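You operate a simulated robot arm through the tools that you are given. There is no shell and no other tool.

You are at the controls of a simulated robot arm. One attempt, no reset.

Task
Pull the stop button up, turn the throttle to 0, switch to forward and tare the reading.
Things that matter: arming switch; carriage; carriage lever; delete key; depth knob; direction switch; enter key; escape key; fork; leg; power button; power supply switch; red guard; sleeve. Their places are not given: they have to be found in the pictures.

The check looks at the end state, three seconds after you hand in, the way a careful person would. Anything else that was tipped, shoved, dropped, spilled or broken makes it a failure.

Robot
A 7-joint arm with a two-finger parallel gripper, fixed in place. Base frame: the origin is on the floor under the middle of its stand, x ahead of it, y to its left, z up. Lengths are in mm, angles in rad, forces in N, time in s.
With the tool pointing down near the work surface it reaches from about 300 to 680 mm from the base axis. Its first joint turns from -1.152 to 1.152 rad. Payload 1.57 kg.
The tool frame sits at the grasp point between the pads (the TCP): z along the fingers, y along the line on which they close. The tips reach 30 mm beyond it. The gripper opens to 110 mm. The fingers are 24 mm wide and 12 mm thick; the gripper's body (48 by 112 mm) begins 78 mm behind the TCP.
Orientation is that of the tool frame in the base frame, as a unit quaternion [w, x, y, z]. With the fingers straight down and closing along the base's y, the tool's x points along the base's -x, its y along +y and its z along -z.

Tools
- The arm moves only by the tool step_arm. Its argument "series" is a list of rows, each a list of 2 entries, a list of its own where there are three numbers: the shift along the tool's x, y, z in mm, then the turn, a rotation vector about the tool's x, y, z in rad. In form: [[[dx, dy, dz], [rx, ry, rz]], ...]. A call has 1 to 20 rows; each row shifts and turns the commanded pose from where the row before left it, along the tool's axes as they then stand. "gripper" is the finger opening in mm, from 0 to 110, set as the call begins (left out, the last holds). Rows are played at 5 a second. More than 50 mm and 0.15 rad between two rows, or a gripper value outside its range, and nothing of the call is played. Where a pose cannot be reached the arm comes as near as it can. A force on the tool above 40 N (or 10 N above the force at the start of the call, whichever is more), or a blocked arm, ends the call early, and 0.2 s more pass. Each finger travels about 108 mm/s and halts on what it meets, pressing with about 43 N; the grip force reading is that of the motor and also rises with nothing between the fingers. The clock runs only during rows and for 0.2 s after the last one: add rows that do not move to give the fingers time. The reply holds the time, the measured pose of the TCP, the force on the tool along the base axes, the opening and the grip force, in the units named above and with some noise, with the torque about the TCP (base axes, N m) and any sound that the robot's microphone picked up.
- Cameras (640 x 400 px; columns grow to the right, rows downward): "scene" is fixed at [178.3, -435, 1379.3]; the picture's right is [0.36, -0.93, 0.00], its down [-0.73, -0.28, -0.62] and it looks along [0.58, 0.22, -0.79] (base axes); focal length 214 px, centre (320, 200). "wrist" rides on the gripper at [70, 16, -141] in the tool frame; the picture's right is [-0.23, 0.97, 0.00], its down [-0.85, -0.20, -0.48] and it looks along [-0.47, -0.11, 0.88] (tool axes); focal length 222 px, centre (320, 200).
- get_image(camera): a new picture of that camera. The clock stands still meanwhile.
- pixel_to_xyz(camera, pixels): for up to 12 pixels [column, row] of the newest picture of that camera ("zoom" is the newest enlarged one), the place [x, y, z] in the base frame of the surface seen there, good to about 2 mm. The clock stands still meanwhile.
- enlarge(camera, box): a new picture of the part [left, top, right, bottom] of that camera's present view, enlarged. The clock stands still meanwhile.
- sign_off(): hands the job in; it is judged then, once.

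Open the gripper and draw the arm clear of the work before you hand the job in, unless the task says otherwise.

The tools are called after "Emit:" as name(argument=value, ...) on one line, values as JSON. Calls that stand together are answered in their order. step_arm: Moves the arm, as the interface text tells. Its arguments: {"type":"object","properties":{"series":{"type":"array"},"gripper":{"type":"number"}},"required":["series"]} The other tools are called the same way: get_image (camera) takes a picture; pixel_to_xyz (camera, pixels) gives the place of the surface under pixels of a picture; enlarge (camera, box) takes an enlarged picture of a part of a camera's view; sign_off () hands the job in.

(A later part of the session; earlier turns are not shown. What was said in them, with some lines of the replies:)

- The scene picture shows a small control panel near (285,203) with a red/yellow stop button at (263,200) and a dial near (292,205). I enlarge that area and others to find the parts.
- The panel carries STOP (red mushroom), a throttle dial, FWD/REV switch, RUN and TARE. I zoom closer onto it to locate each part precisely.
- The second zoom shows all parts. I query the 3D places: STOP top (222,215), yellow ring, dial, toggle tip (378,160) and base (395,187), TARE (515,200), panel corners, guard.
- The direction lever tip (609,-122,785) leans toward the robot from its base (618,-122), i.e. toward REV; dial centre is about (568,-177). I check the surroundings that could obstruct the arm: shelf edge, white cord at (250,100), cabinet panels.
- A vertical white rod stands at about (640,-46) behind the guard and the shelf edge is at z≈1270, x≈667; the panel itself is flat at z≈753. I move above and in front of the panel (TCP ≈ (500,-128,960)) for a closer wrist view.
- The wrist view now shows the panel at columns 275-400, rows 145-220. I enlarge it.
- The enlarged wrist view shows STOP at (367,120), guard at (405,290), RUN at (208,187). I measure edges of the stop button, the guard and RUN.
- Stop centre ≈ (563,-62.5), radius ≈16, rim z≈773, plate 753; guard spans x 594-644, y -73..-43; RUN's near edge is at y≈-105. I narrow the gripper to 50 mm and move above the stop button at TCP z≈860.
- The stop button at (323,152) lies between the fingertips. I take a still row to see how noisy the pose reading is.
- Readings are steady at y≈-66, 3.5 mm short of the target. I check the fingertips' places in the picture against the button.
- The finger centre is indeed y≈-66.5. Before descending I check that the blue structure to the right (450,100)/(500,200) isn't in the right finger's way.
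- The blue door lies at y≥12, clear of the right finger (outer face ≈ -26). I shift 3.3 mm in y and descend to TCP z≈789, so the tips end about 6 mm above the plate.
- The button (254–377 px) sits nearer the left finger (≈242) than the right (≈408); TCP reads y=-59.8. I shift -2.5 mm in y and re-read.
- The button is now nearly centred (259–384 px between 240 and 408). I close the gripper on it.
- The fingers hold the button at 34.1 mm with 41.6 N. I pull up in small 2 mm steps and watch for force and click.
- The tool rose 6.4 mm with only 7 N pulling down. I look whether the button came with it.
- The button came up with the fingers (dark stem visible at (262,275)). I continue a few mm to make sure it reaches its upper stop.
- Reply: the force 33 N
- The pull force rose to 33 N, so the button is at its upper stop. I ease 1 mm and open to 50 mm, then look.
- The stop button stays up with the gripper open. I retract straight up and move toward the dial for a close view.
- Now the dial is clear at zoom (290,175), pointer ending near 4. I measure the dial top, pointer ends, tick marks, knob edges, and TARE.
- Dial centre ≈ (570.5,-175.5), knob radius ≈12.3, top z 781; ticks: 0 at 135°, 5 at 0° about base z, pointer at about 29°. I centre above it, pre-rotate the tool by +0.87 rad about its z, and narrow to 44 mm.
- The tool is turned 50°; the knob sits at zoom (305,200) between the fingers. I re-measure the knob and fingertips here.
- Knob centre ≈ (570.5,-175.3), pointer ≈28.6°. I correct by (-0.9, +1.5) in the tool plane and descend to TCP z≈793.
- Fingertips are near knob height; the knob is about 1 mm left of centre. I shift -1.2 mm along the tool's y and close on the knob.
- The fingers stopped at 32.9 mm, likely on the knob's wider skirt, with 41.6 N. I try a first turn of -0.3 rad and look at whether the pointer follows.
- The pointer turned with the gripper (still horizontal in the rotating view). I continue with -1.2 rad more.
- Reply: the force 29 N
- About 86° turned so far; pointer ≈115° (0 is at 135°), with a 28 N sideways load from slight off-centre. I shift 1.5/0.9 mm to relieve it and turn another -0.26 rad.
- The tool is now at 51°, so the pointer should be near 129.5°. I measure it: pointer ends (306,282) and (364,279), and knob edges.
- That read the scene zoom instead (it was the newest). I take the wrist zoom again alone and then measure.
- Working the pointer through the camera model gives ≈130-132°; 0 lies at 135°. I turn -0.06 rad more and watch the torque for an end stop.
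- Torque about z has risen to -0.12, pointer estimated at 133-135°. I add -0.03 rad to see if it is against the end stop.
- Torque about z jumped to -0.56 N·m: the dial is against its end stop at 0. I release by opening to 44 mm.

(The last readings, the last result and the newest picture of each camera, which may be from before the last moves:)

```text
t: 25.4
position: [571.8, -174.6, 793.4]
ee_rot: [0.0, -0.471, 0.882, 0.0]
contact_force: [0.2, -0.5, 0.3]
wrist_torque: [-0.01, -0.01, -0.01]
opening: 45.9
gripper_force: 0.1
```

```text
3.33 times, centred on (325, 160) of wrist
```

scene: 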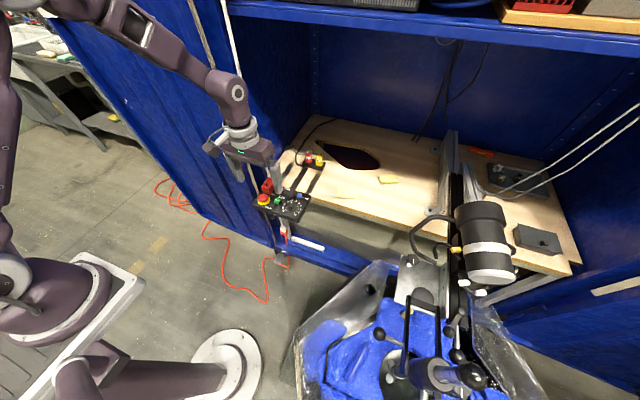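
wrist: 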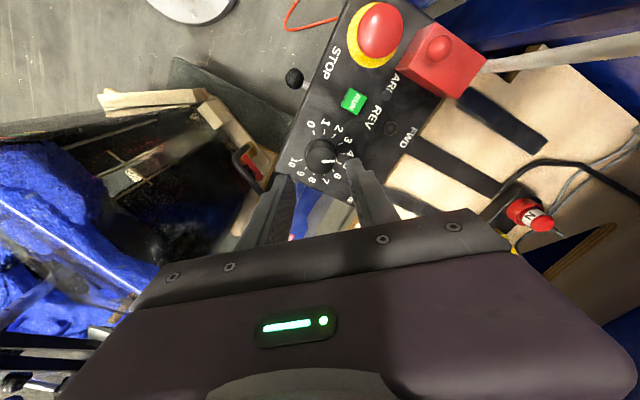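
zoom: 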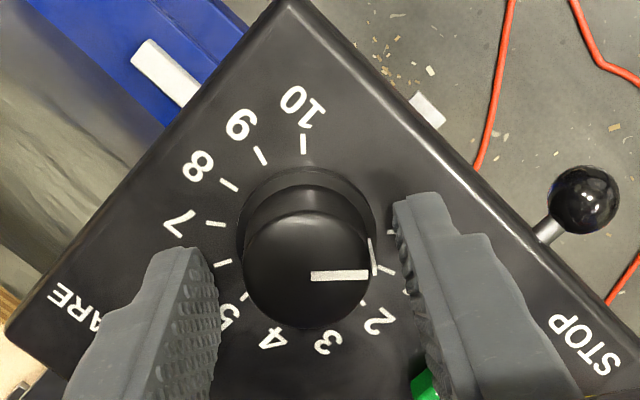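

Released cleanly. I lift 80 mm, then turn the tool back toward its nominal orientation and look at the pointer.

Emit:
step_arm(series=[[[0, 0, -20], [0, 0, 0]], [[0, 0, -30], [0, 0, 0]], [[0, 0, -35], [0, 0, 0]], [[0, 0, 0], [0, 0, 0.14]], [[0, 0, 0], [0, 0, 0.14]], [[0, 0, 0], [0, 0, 0.14]], [[0, 0, 0], [0, 0, 0.14]], [[0, 0, 0], [0, 0, 0.14]], [[0, 0, 0], [0, 0, 0.14]], [[0, 0, 0], [0, 0, 0.14]], [[0, 0, 0], [0, 0, 0]], [[0, 0, 0], [0, 0, 0]]], gripper=90)

Emit:
get_image(camera="wrist")

Emit:
enlarge(camera="wrist", box=[260, 110, 400, 210])

```text
t: 28.0
position: [571.7, -173.6, 878.5]
ee_rot: [0.0, 0.0, 1.0, 0.001]
contact_force: [0.2, -0.2, 0.2]
wrist_torque: [0.01, -0.04, 0.0]
opening: 90.1
gripper_force: 0.2
```

```text
taken
```

wrist: 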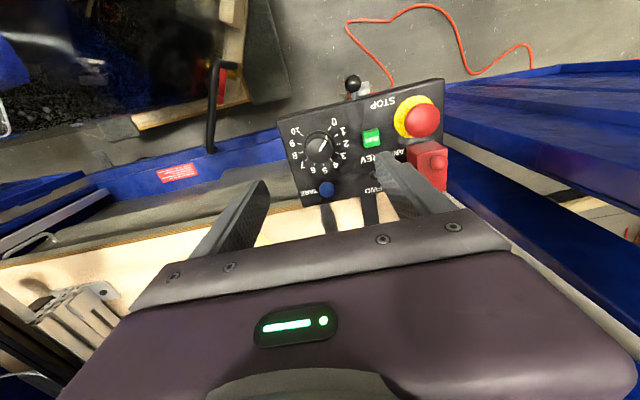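

```text
4.00 times, centred on (330, 160) of wrist
```

zoom: 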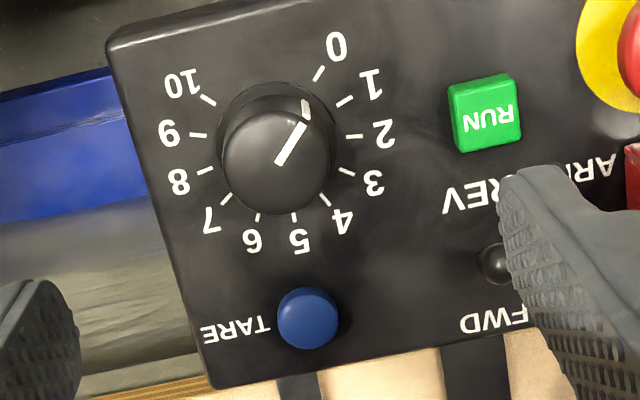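

The pointer (278,162)→(305,124) is parallel to the 0 tick at (319,74), so the dial reads 0. I check via the scene camera too.

Emit:
enlarge(camera="scene", box=[250, 175, 310, 220])

```text
8.89 times, centred on (280, 198) of scene
```

zoom: 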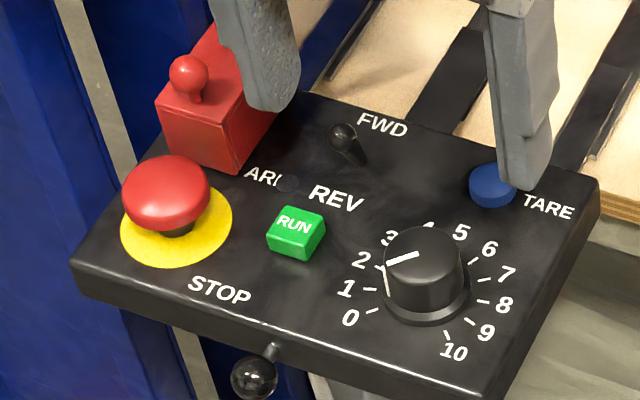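

Both views agree the throttle is at 0, with STOP still up. Next the direction switch: ball at about (611,-118.5,781), base x≈620. I close the fingers and move to (586,-123) at z≈850, on the REV side of the lever.

Emit:
step_arm(series=[[[-7, 25, 0], [0, 0, 0]], [[-7, 25, 0], [0, 0, 0]], [[0, 0, 14], [0, 0, 0]], [[0, 0, 14], [0, 0, 0]], [[0, 0, 0], [0, 0, 0]], [[0, 0, 0], [0, 0, 0]]], gripper=0)

Emit:
enlarge(camera="scene", box=[250, 165, 310, 215])

Emit:
enlarge(camera="wrist", box=[250, 110, 400, 220])

```text
t: 29.4
position: [585.0, -124.2, 851.3]
ee_rot: [0.0, 0.001, 1.0, 0.001]
contact_force: [0.4, -0.2, 0.7]
wrist_torque: [0.04, -0.02, 0.0]
opening: 0.0
gripper_force: 21.1
```

```text
8.00 times, centred on (280, 190) of scene
```

zoom: 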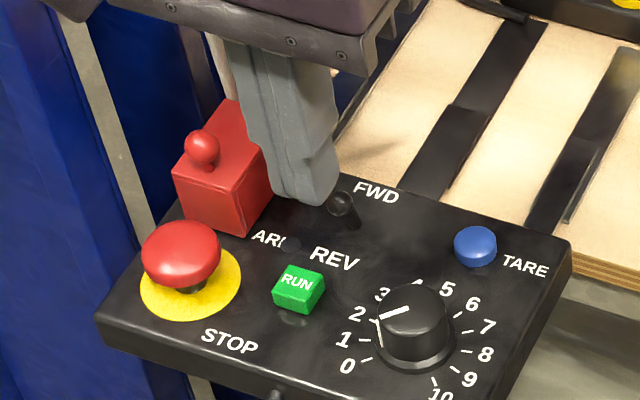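

```text
3.64 times, centred on (325, 165) of wrist
```

zoom: 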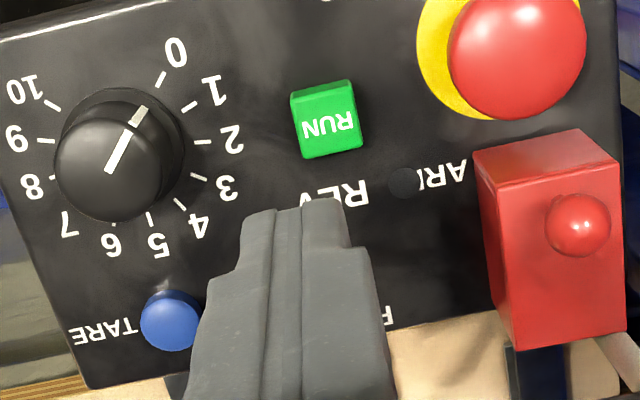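

TCP is at (585,-124,851), finger front at x≈597, clear of the ball (back face ≈606). I shift +3 mm in y and descend to TCP z≈804 (tips 774, above RUN's 766).

Emit:
step_arm(series=[[[0, 3, 0], [0, 0, 0]], [[0, 0, 16], [0, 0, 0]], [[0, 0, 16], [0, 0, 0]], [[0, 0, 14], [0, 0, 0]], [[0, 0, 0], [0, 0, 0]], [[0, 0, 0], [0, 0, 0]]])

Emit:
enlarge(camera="scene", box=[260, 175, 310, 215])

```text
t: 30.8
position: [582.6, -121.1, 804.4]
ee_rot: [0.0, 0.0, 1.0, 0.0]
contact_force: [0.3, -0.2, -0.3]
wrist_torque: [0.02, -0.01, -0.01]
opening: 0.0
gripper_force: 20.7
```

```text
10.00 times, centred on (285, 195) of scene
```

zoom: 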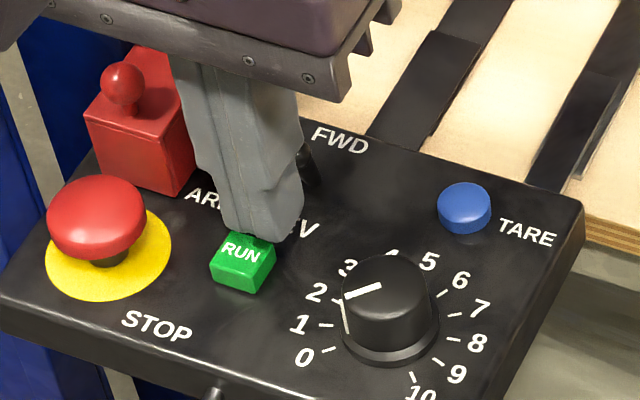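

The tips hang just over RUN's far edge with 8 mm clearance and the lever is right behind them. I push in +x in small steps.

Emit:
step_arm(series=[[[-4, 0, 0], [0, 0, 0]], [[-4, 0, 0], [0, 0, 0]], [[-4, 0, 0], [0, 0, 0]], [[-3, 0, 0], [0, 0, 0]], [[-3, 0, 0], [0, 0, 0]], [[0, 0, 0], [0, 0, 0]]])

Emit:
enlarge(camera="scene", box=[260, 175, 310, 215])

```text
t: 32.2
position: [602.6, -121.2, 803.8]
ee_rot: [0.0, 0.0, 1.0, 0.0]
contact_force: [0.4, 0.4, -0.1]
wrist_torque: [-0.01, -0.02, 0.0]
opening: 0.0
gripper_force: 21.3
```

```text
10.00 times, centred on (285, 195) of scene
```

zoom: 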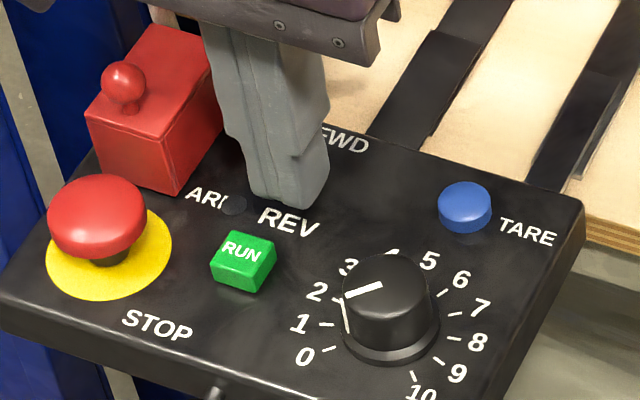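

TCP x=602.6 with no force; the lever may already have snapped or is following. I push a further 8 mm.

Emit:
step_arm(series=[[[-2, 0, 0], [0, 0, 0]], [[-2, 0, 0], [0, 0, 0]], [[-2, 0, 0], [0, 0, 0]], [[-2, 0, 0], [0, 0, 0]], [[0, 0, 0], [0, 0, 0]]])

Emit:
enlarge(camera="scene", box=[260, 175, 310, 215])

Emit:
get_image(camera="wrist")

```text
t: 33.4
position: [611.2, -122.1, 804.0]
ee_rot: [0.0, 0.0, 1.0, 0.0]
contact_force: [-0.4, 0.2, -0.2]
wrist_torque: [0.0, 0.0, -0.01]
opening: 0.0
gripper_force: 20.6
```

```text
10.00 times, centred on (285, 195) of scene
```

zoom: 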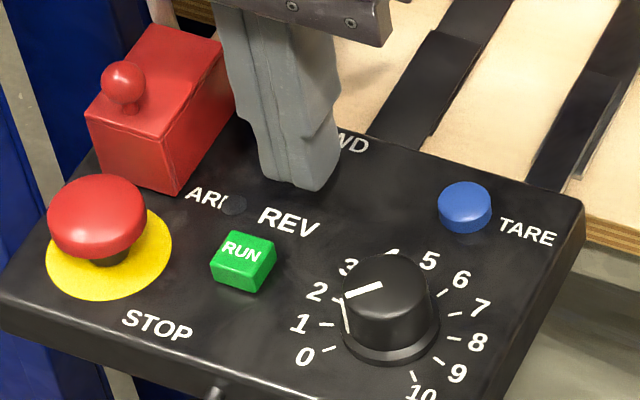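

```text
taken
```

wrist: 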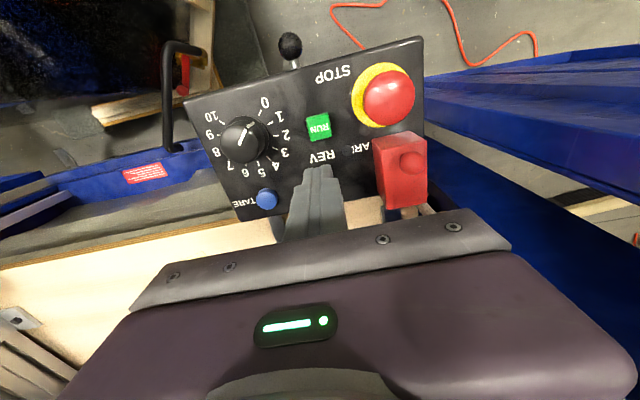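

No contact force at x=611, so the lever should have flipped. I back off 8 mm, rise 60 mm and step aside in -y to look at it.

Emit:
step_arm(series=[[[4, 0, 0], [0, 0, 0]], [[4, 0, 0], [0, 0, 0]], [[0, 0, -20], [0, 0, 0]], [[0, 0, -40], [0, 0, 0]], [[10, -40, 0], [0, 0, 0]], [[10, -40, 0], [0, 0, 0]], [[0, 0, 0], [0, 0, 0]], [[0, 0, 0], [0, 0, 0]]])

Emit:
enlarge(camera="scene", box=[260, 175, 310, 215])

Emit:
pixel_to_xyz(camera="zoom", pixels=[[315, 145], [320, 150], [325, 155], [330, 160], [310, 165], [300, 170], [320, 165], [330, 145], [310, 150], [305, 160], [315, 175], [325, 175]])

```text
t: 35.2
position: [582.0, -202.5, 861.8]
ee_rot: [0.0, -0.001, 1.0, 0.0]
contact_force: [0.0, 0.5, -0.2]
wrist_torque: [0.0, 0.01, 0.0]
opening: 0.0
gripper_force: 21.2
```

```text
10.00 times, centred on (285, 195) of scene
```

zoom: 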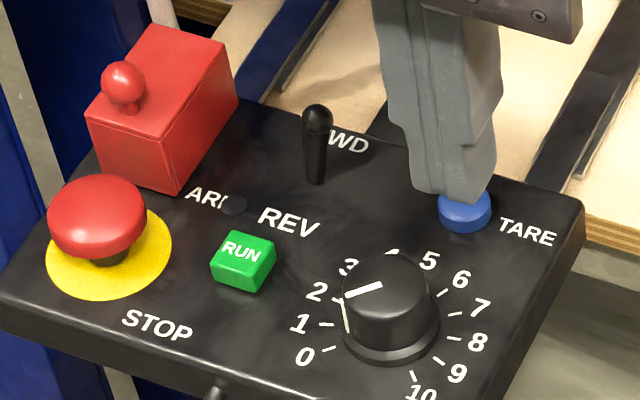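

```text
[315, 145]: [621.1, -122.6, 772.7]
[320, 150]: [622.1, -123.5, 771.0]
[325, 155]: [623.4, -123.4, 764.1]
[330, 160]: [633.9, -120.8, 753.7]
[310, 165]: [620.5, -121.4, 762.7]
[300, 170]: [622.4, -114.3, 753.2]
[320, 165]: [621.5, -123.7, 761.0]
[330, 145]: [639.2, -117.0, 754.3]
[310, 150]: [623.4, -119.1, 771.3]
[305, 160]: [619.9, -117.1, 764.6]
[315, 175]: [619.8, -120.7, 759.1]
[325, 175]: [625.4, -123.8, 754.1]
```

The lever now stands differently, ball at zoom (317,118). I measure its tip to see if it leans fully toward FWD.

Emit:
pixel_to_xyz(camera="zoom", pixels=[[317, 112], [317, 118], [317, 125], [312, 118], [324, 118], [316, 135], [316, 155], [314, 165], [316, 180], [318, 106], [312, 130], [322, 130]])

Emit:
enlarge(camera="wrist", box=[300, 110, 460, 220])

```text
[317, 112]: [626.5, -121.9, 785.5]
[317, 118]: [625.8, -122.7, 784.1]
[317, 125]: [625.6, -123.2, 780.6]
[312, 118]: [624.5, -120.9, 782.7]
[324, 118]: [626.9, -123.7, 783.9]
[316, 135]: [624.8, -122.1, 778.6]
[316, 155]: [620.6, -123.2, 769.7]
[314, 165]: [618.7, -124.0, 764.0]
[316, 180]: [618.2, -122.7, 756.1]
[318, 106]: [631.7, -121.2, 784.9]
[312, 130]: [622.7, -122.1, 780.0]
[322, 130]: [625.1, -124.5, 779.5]
```

```text
3.64 times, centred on (380, 165) of wrist
```

zoom: 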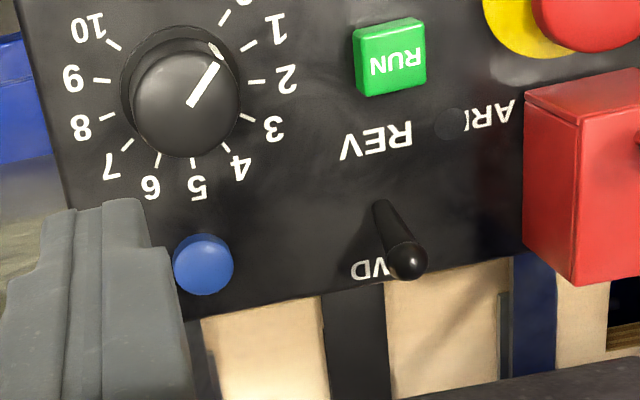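

The lever leans to FWD (tip x≈629, base 620), mirror of its former position. Now TARE: I measure the blue button at (203,264) in this wrist zoom.

Emit:
pixel_to_xyz(camera="zoom", pixels=[[203, 262], [178, 262], [230, 262], [203, 240], [203, 288], [190, 250], [218, 275], [150, 215], [100, 205], [120, 230]])

```text
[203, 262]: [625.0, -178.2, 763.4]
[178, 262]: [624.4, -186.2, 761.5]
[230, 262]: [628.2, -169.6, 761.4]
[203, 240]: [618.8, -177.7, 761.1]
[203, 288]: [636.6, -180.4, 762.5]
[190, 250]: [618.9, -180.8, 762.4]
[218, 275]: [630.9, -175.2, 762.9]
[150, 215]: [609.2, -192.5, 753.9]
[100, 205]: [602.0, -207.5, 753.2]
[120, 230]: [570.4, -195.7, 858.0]
```

TARE centre ≈ (626.5,-178), top z≈762. I move above it with closed fingers and descend to TCP z≈800 (tips at 770).

Emit:
step_arm(series=[[[-22, 12.2, 0], [0, 0, 0]], [[-22, 12.2, 0], [0, 0, 0]], [[0, 0, 0], [0, 0, 0]], [[0, 0, 0], [0, 0, 0]]])

Emit:
enlarge(camera="scene", box=[260, 165, 320, 215])

```text
t: 36.2
position: [627.3, -176.4, 865.2]
ee_rot: [0.0, 0.0, 1.0, 0.0]
contact_force: [-1.0, 0.0, -0.7]
wrist_torque: [-0.01, -0.02, -0.02]
opening: 0.2
gripper_force: 20.8
```

```text
8.00 times, centred on (290, 190) of scene
```

zoom: 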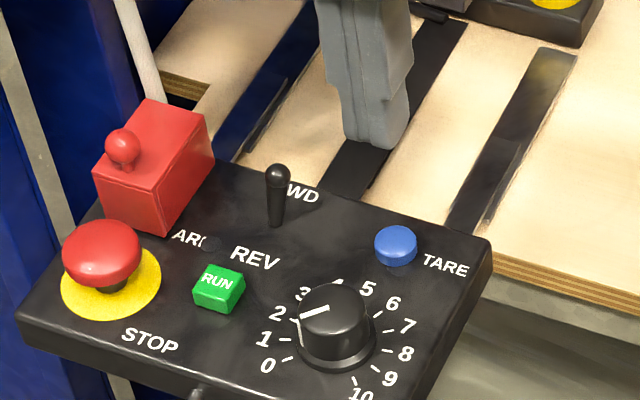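

TCP (627.3,-176.4,865). I shift -1.5 mm in y and descend to about z 800.

Emit:
step_arm(series=[[[0.5, -1.5, 0], [0, 0, 0]], [[0, 0, 25], [0, 0, 0]], [[0, 0, 20], [0, 0, 0]], [[0, 0, 15], [0, 0, 0]], [[0, 0, 5], [0, 0, 0]], [[0, 0, 0], [0, 0, 0]], [[0, 0, 0], [0, 0, 0]]])

Emit:
enlarge(camera="scene", box=[265, 175, 315, 215])

Emit:
enlarge(camera="wrist", box=[250, 110, 400, 220])

```text
t: 37.8
position: [625.6, -178.3, 798.0]
ee_rot: [0.001, 0.0, 1.0, 0.0]
contact_force: [0.1, 0.1, 0.9]
wrist_torque: [0.0, -0.01, 0.0]
opening: 0.1
gripper_force: 21.2
```

```text
10.00 times, centred on (290, 195) of scene
```

zoom: 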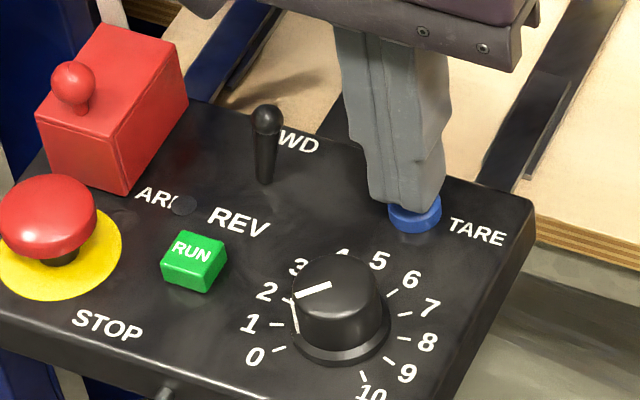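

```text
3.64 times, centred on (325, 165) of wrist
```

zoom: 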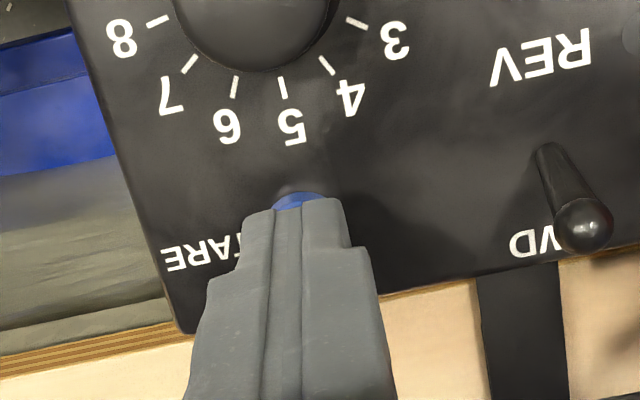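

The tips (z≈768) are centred over TARE. I press down in small steps and watch force and sound.

Emit:
step_arm(series=[[[0, 0, 3], [0, 0, 0]], [[0, 0, 2], [0, 0, 0]], [[0, 0, 1], [0, 0, 0]], [[0, 0, 1], [0, 0, 0]], [[0, 0, 1], [0, 0, 0]]])

```text
t: 39.0
position: [627.1, -177.2, 791.8]
ee_rot: [0.0, 0.0, 1.0, 0.0]
contact_force: [-0.6, 0.2, 1.0]
wrist_torque: [0.02, 0.01, 0.0]
opening: 0.0
gripper_force: 21.4
heard: click
```

A click was heard at tip z≈762. I look at whether the button is depressed.

Emit:
enlarge(camera="scene", box=[275, 180, 315, 212])

Emit:
enlarge(camera="wrist", box=[280, 130, 360, 190])

```text
12.50 times, centred on (295, 196) of scene
```

zoom: 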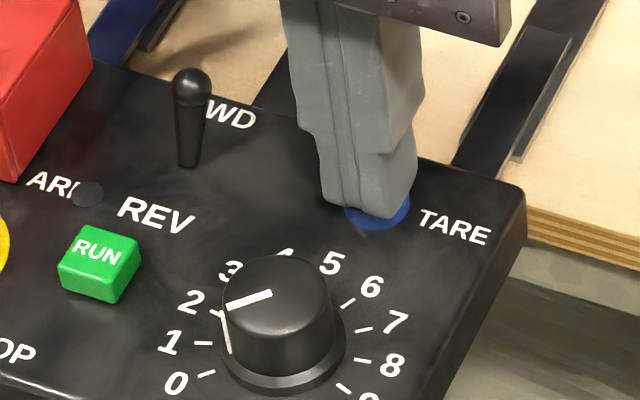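

```text
6.67 times, centred on (320, 160) of wrist
```

zoom: 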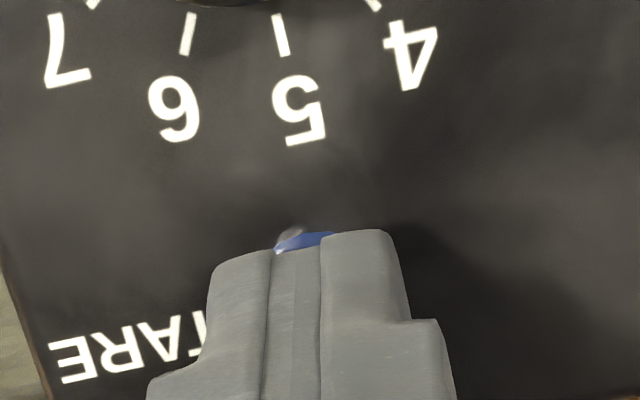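

The button looks pushed partway in. I press 2 mm further to be sure it bottoms.

Emit:
step_arm(series=[[[0, 0, 1], [0, 0, 0]], [[0, 0, 1], [0, 0, 0]], [[0, 0, 0], [0, 0, 0]]])

```text
t: 39.8
position: [626.4, -178.5, 788.7]
ee_rot: [0.0, 0.0, 1.0, 0.0]
contact_force: [-1.1, -0.6, 2.7]
wrist_torque: [0.01, 0.0, 0.02]
opening: 0.1
gripper_force: 21.1
```

Tip at ≈758.7 with a light 2.7 N spring force. One more 1.5 mm to check for the bottom, then release.

Emit:
step_arm(series=[[[0, 0, 0.8], [0, 0, 0]], [[0, 0, 0.7], [0, 0, 0]], [[0, 0, 0], [0, 0, 0]]])

```text
t: 40.6
position: [626.3, -177.5, 788.0]
ee_rot: [0.0, 0.0, 1.0, -0.001]
contact_force: [0.3, 1.5, 5.1]
wrist_torque: [0.07, 0.02, 0.02]
opening: 0.2
gripper_force: 21.3
```

Force is now 5 N, so it's bottoming. I release by lifting straight up, back away from the panel, and open the gripper.

Emit:
step_arm(series=[[[0, 0, -3], [0, 0, 0]], [[0, 0, -10], [0, 0, 0]], [[0, 0, -30], [0, 0, 0]], [[0, 0, -40], [0, 0, 0]], [[25, -10, -25], [0, 0, 0]], [[40, 0, -20], [0, 0, 0]], [[40, 0, -20], [0, 0, 0]], [[40, 0, -20], [0, 0, 0]], [[40, 0, -20], [0, 0, 0]], [[0, 0, 0], [0, 0, 0]], [[0, 0, 0], [0, 0, 0]]])

Emit:
get_image(camera="scene")

Emit:
enlarge(camera="scene", box=[250, 170, 315, 220])

Emit:
enlarge(camera="wrist", box=[270, 120, 410, 220])

```text
t: 43.0
position: [445.8, -186.7, 980.0]
ee_rot: [0.0, 0.0, 1.0, 0.0]
contact_force: [0.0, 0.7, -0.5]
wrist_torque: [0.03, 0.0, 0.03]
opening: 0.1
gripper_force: 20.5
```

```text
taken
```

scene: 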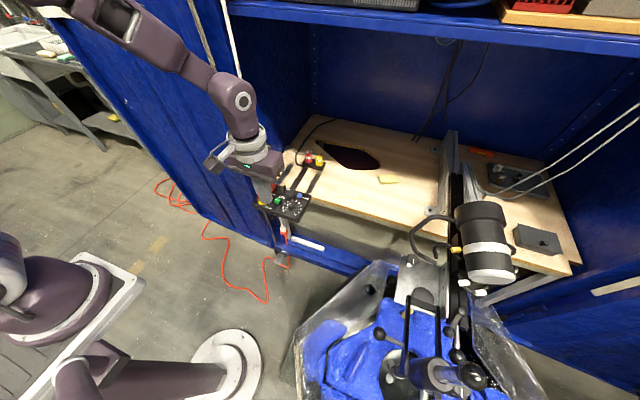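

```text
8.00 times, centred on (282, 195) of scene
```

zoom: 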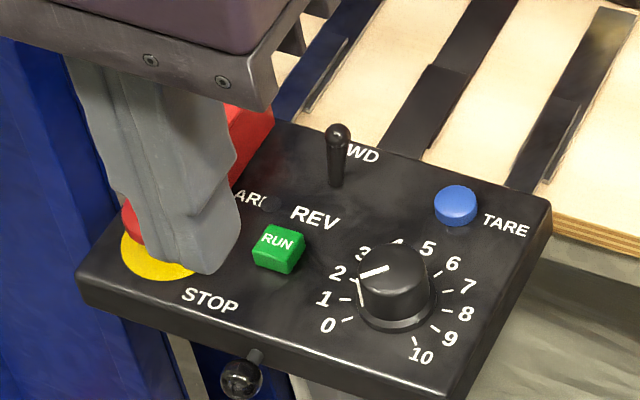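

```text
4.00 times, centred on (340, 170) of wrist
```

zoom: 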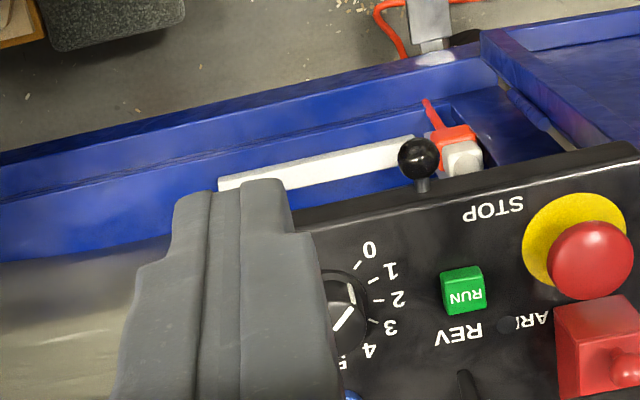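

TARE popped back up, the lever is at FWD, dial at 0. I open the gripper and retract further, then check the rest of the panel and the N/rpm items behind it for a reading.

Emit:
step_arm(series=[[[40, 0, -20], [0, 0, 0]], [[40, 0, -20], [0, 0, 0]], [[35, 10, -30], [0, 0, 0]], [[0, 10, -30], [0, 0, 0]], [[0, 0, 0], [0, 0, 0]], [[0, 0, 0], [0, 0, 0]]], gripper=110)

Emit:
enlarge(camera="scene", box=[245, 165, 315, 220])

Emit:
enlarge(camera="scene", box=[285, 130, 355, 180])

Emit:
get_image(camera="scene")

```text
t: 44.4
position: [330.1, -169.8, 1074.3]
ee_rot: [0.001, -0.001, 1.0, 0.0]
contact_force: [-0.6, -0.3, 0.2]
wrist_torque: [0.01, 0.03, 0.01]
opening: 110.3
gripper_force: 0.1
```

```text
7.27 times, centred on (280, 192) of scene
```

zoom: 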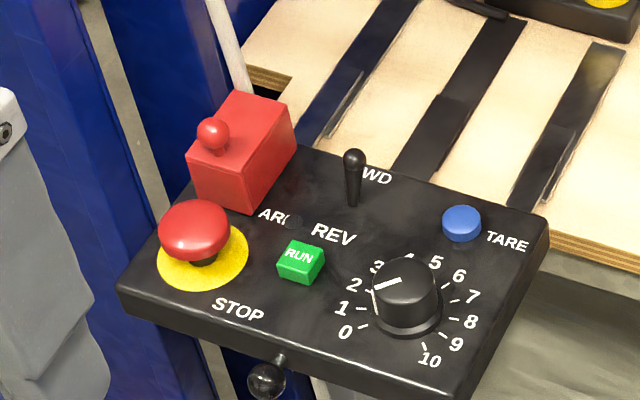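

```text
8.00 times, centred on (320, 155) of scene
```

zoom: 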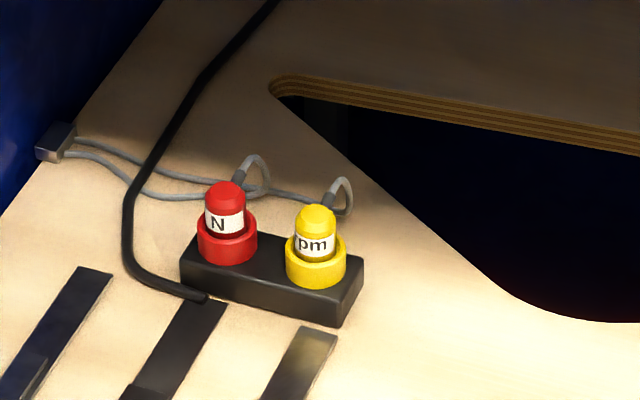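

```text
taken
```

scene: 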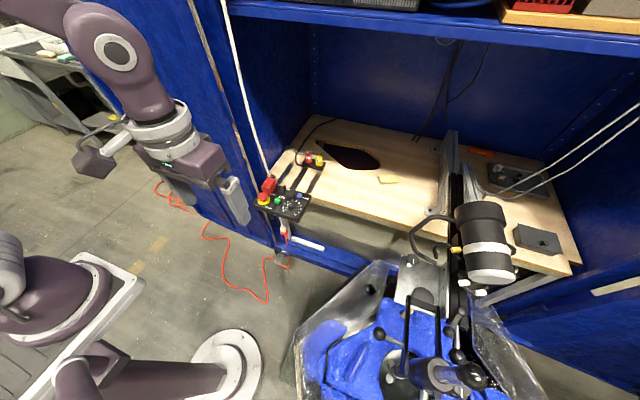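

Final views: STOP stands up with its stem visible (205,260), dial pointer at 0, lever leaning to FWD (354,175), TARE pressed once with a click, RUN and guard untouched. The arm is clear and the gripper open, so I hand in.

Emit:
sign_off()

```text
The job is handed in.
```

I did all four steps and handed the job in. No display was visible from either camera, so I couldn't read the tared value itself.

- **Stop button:** I pulled it up until it hit its upper stop, and it stayed up after I let go.
- **Throttle:** I turned it from about 4 down to 0, where it met the end stop. The pointer lines up with the 0 mark to within a few degrees.
- **Direction switch:** I moved it from reverse to forward. The lever now leans towards FWD.
- **Tare:** I pressed the blue TARE button once. It clicked and came back up.

I didn't touch the RUN button, the red guard or anything else on the bench. I opened the gripper and moved the arm clear before handing in.
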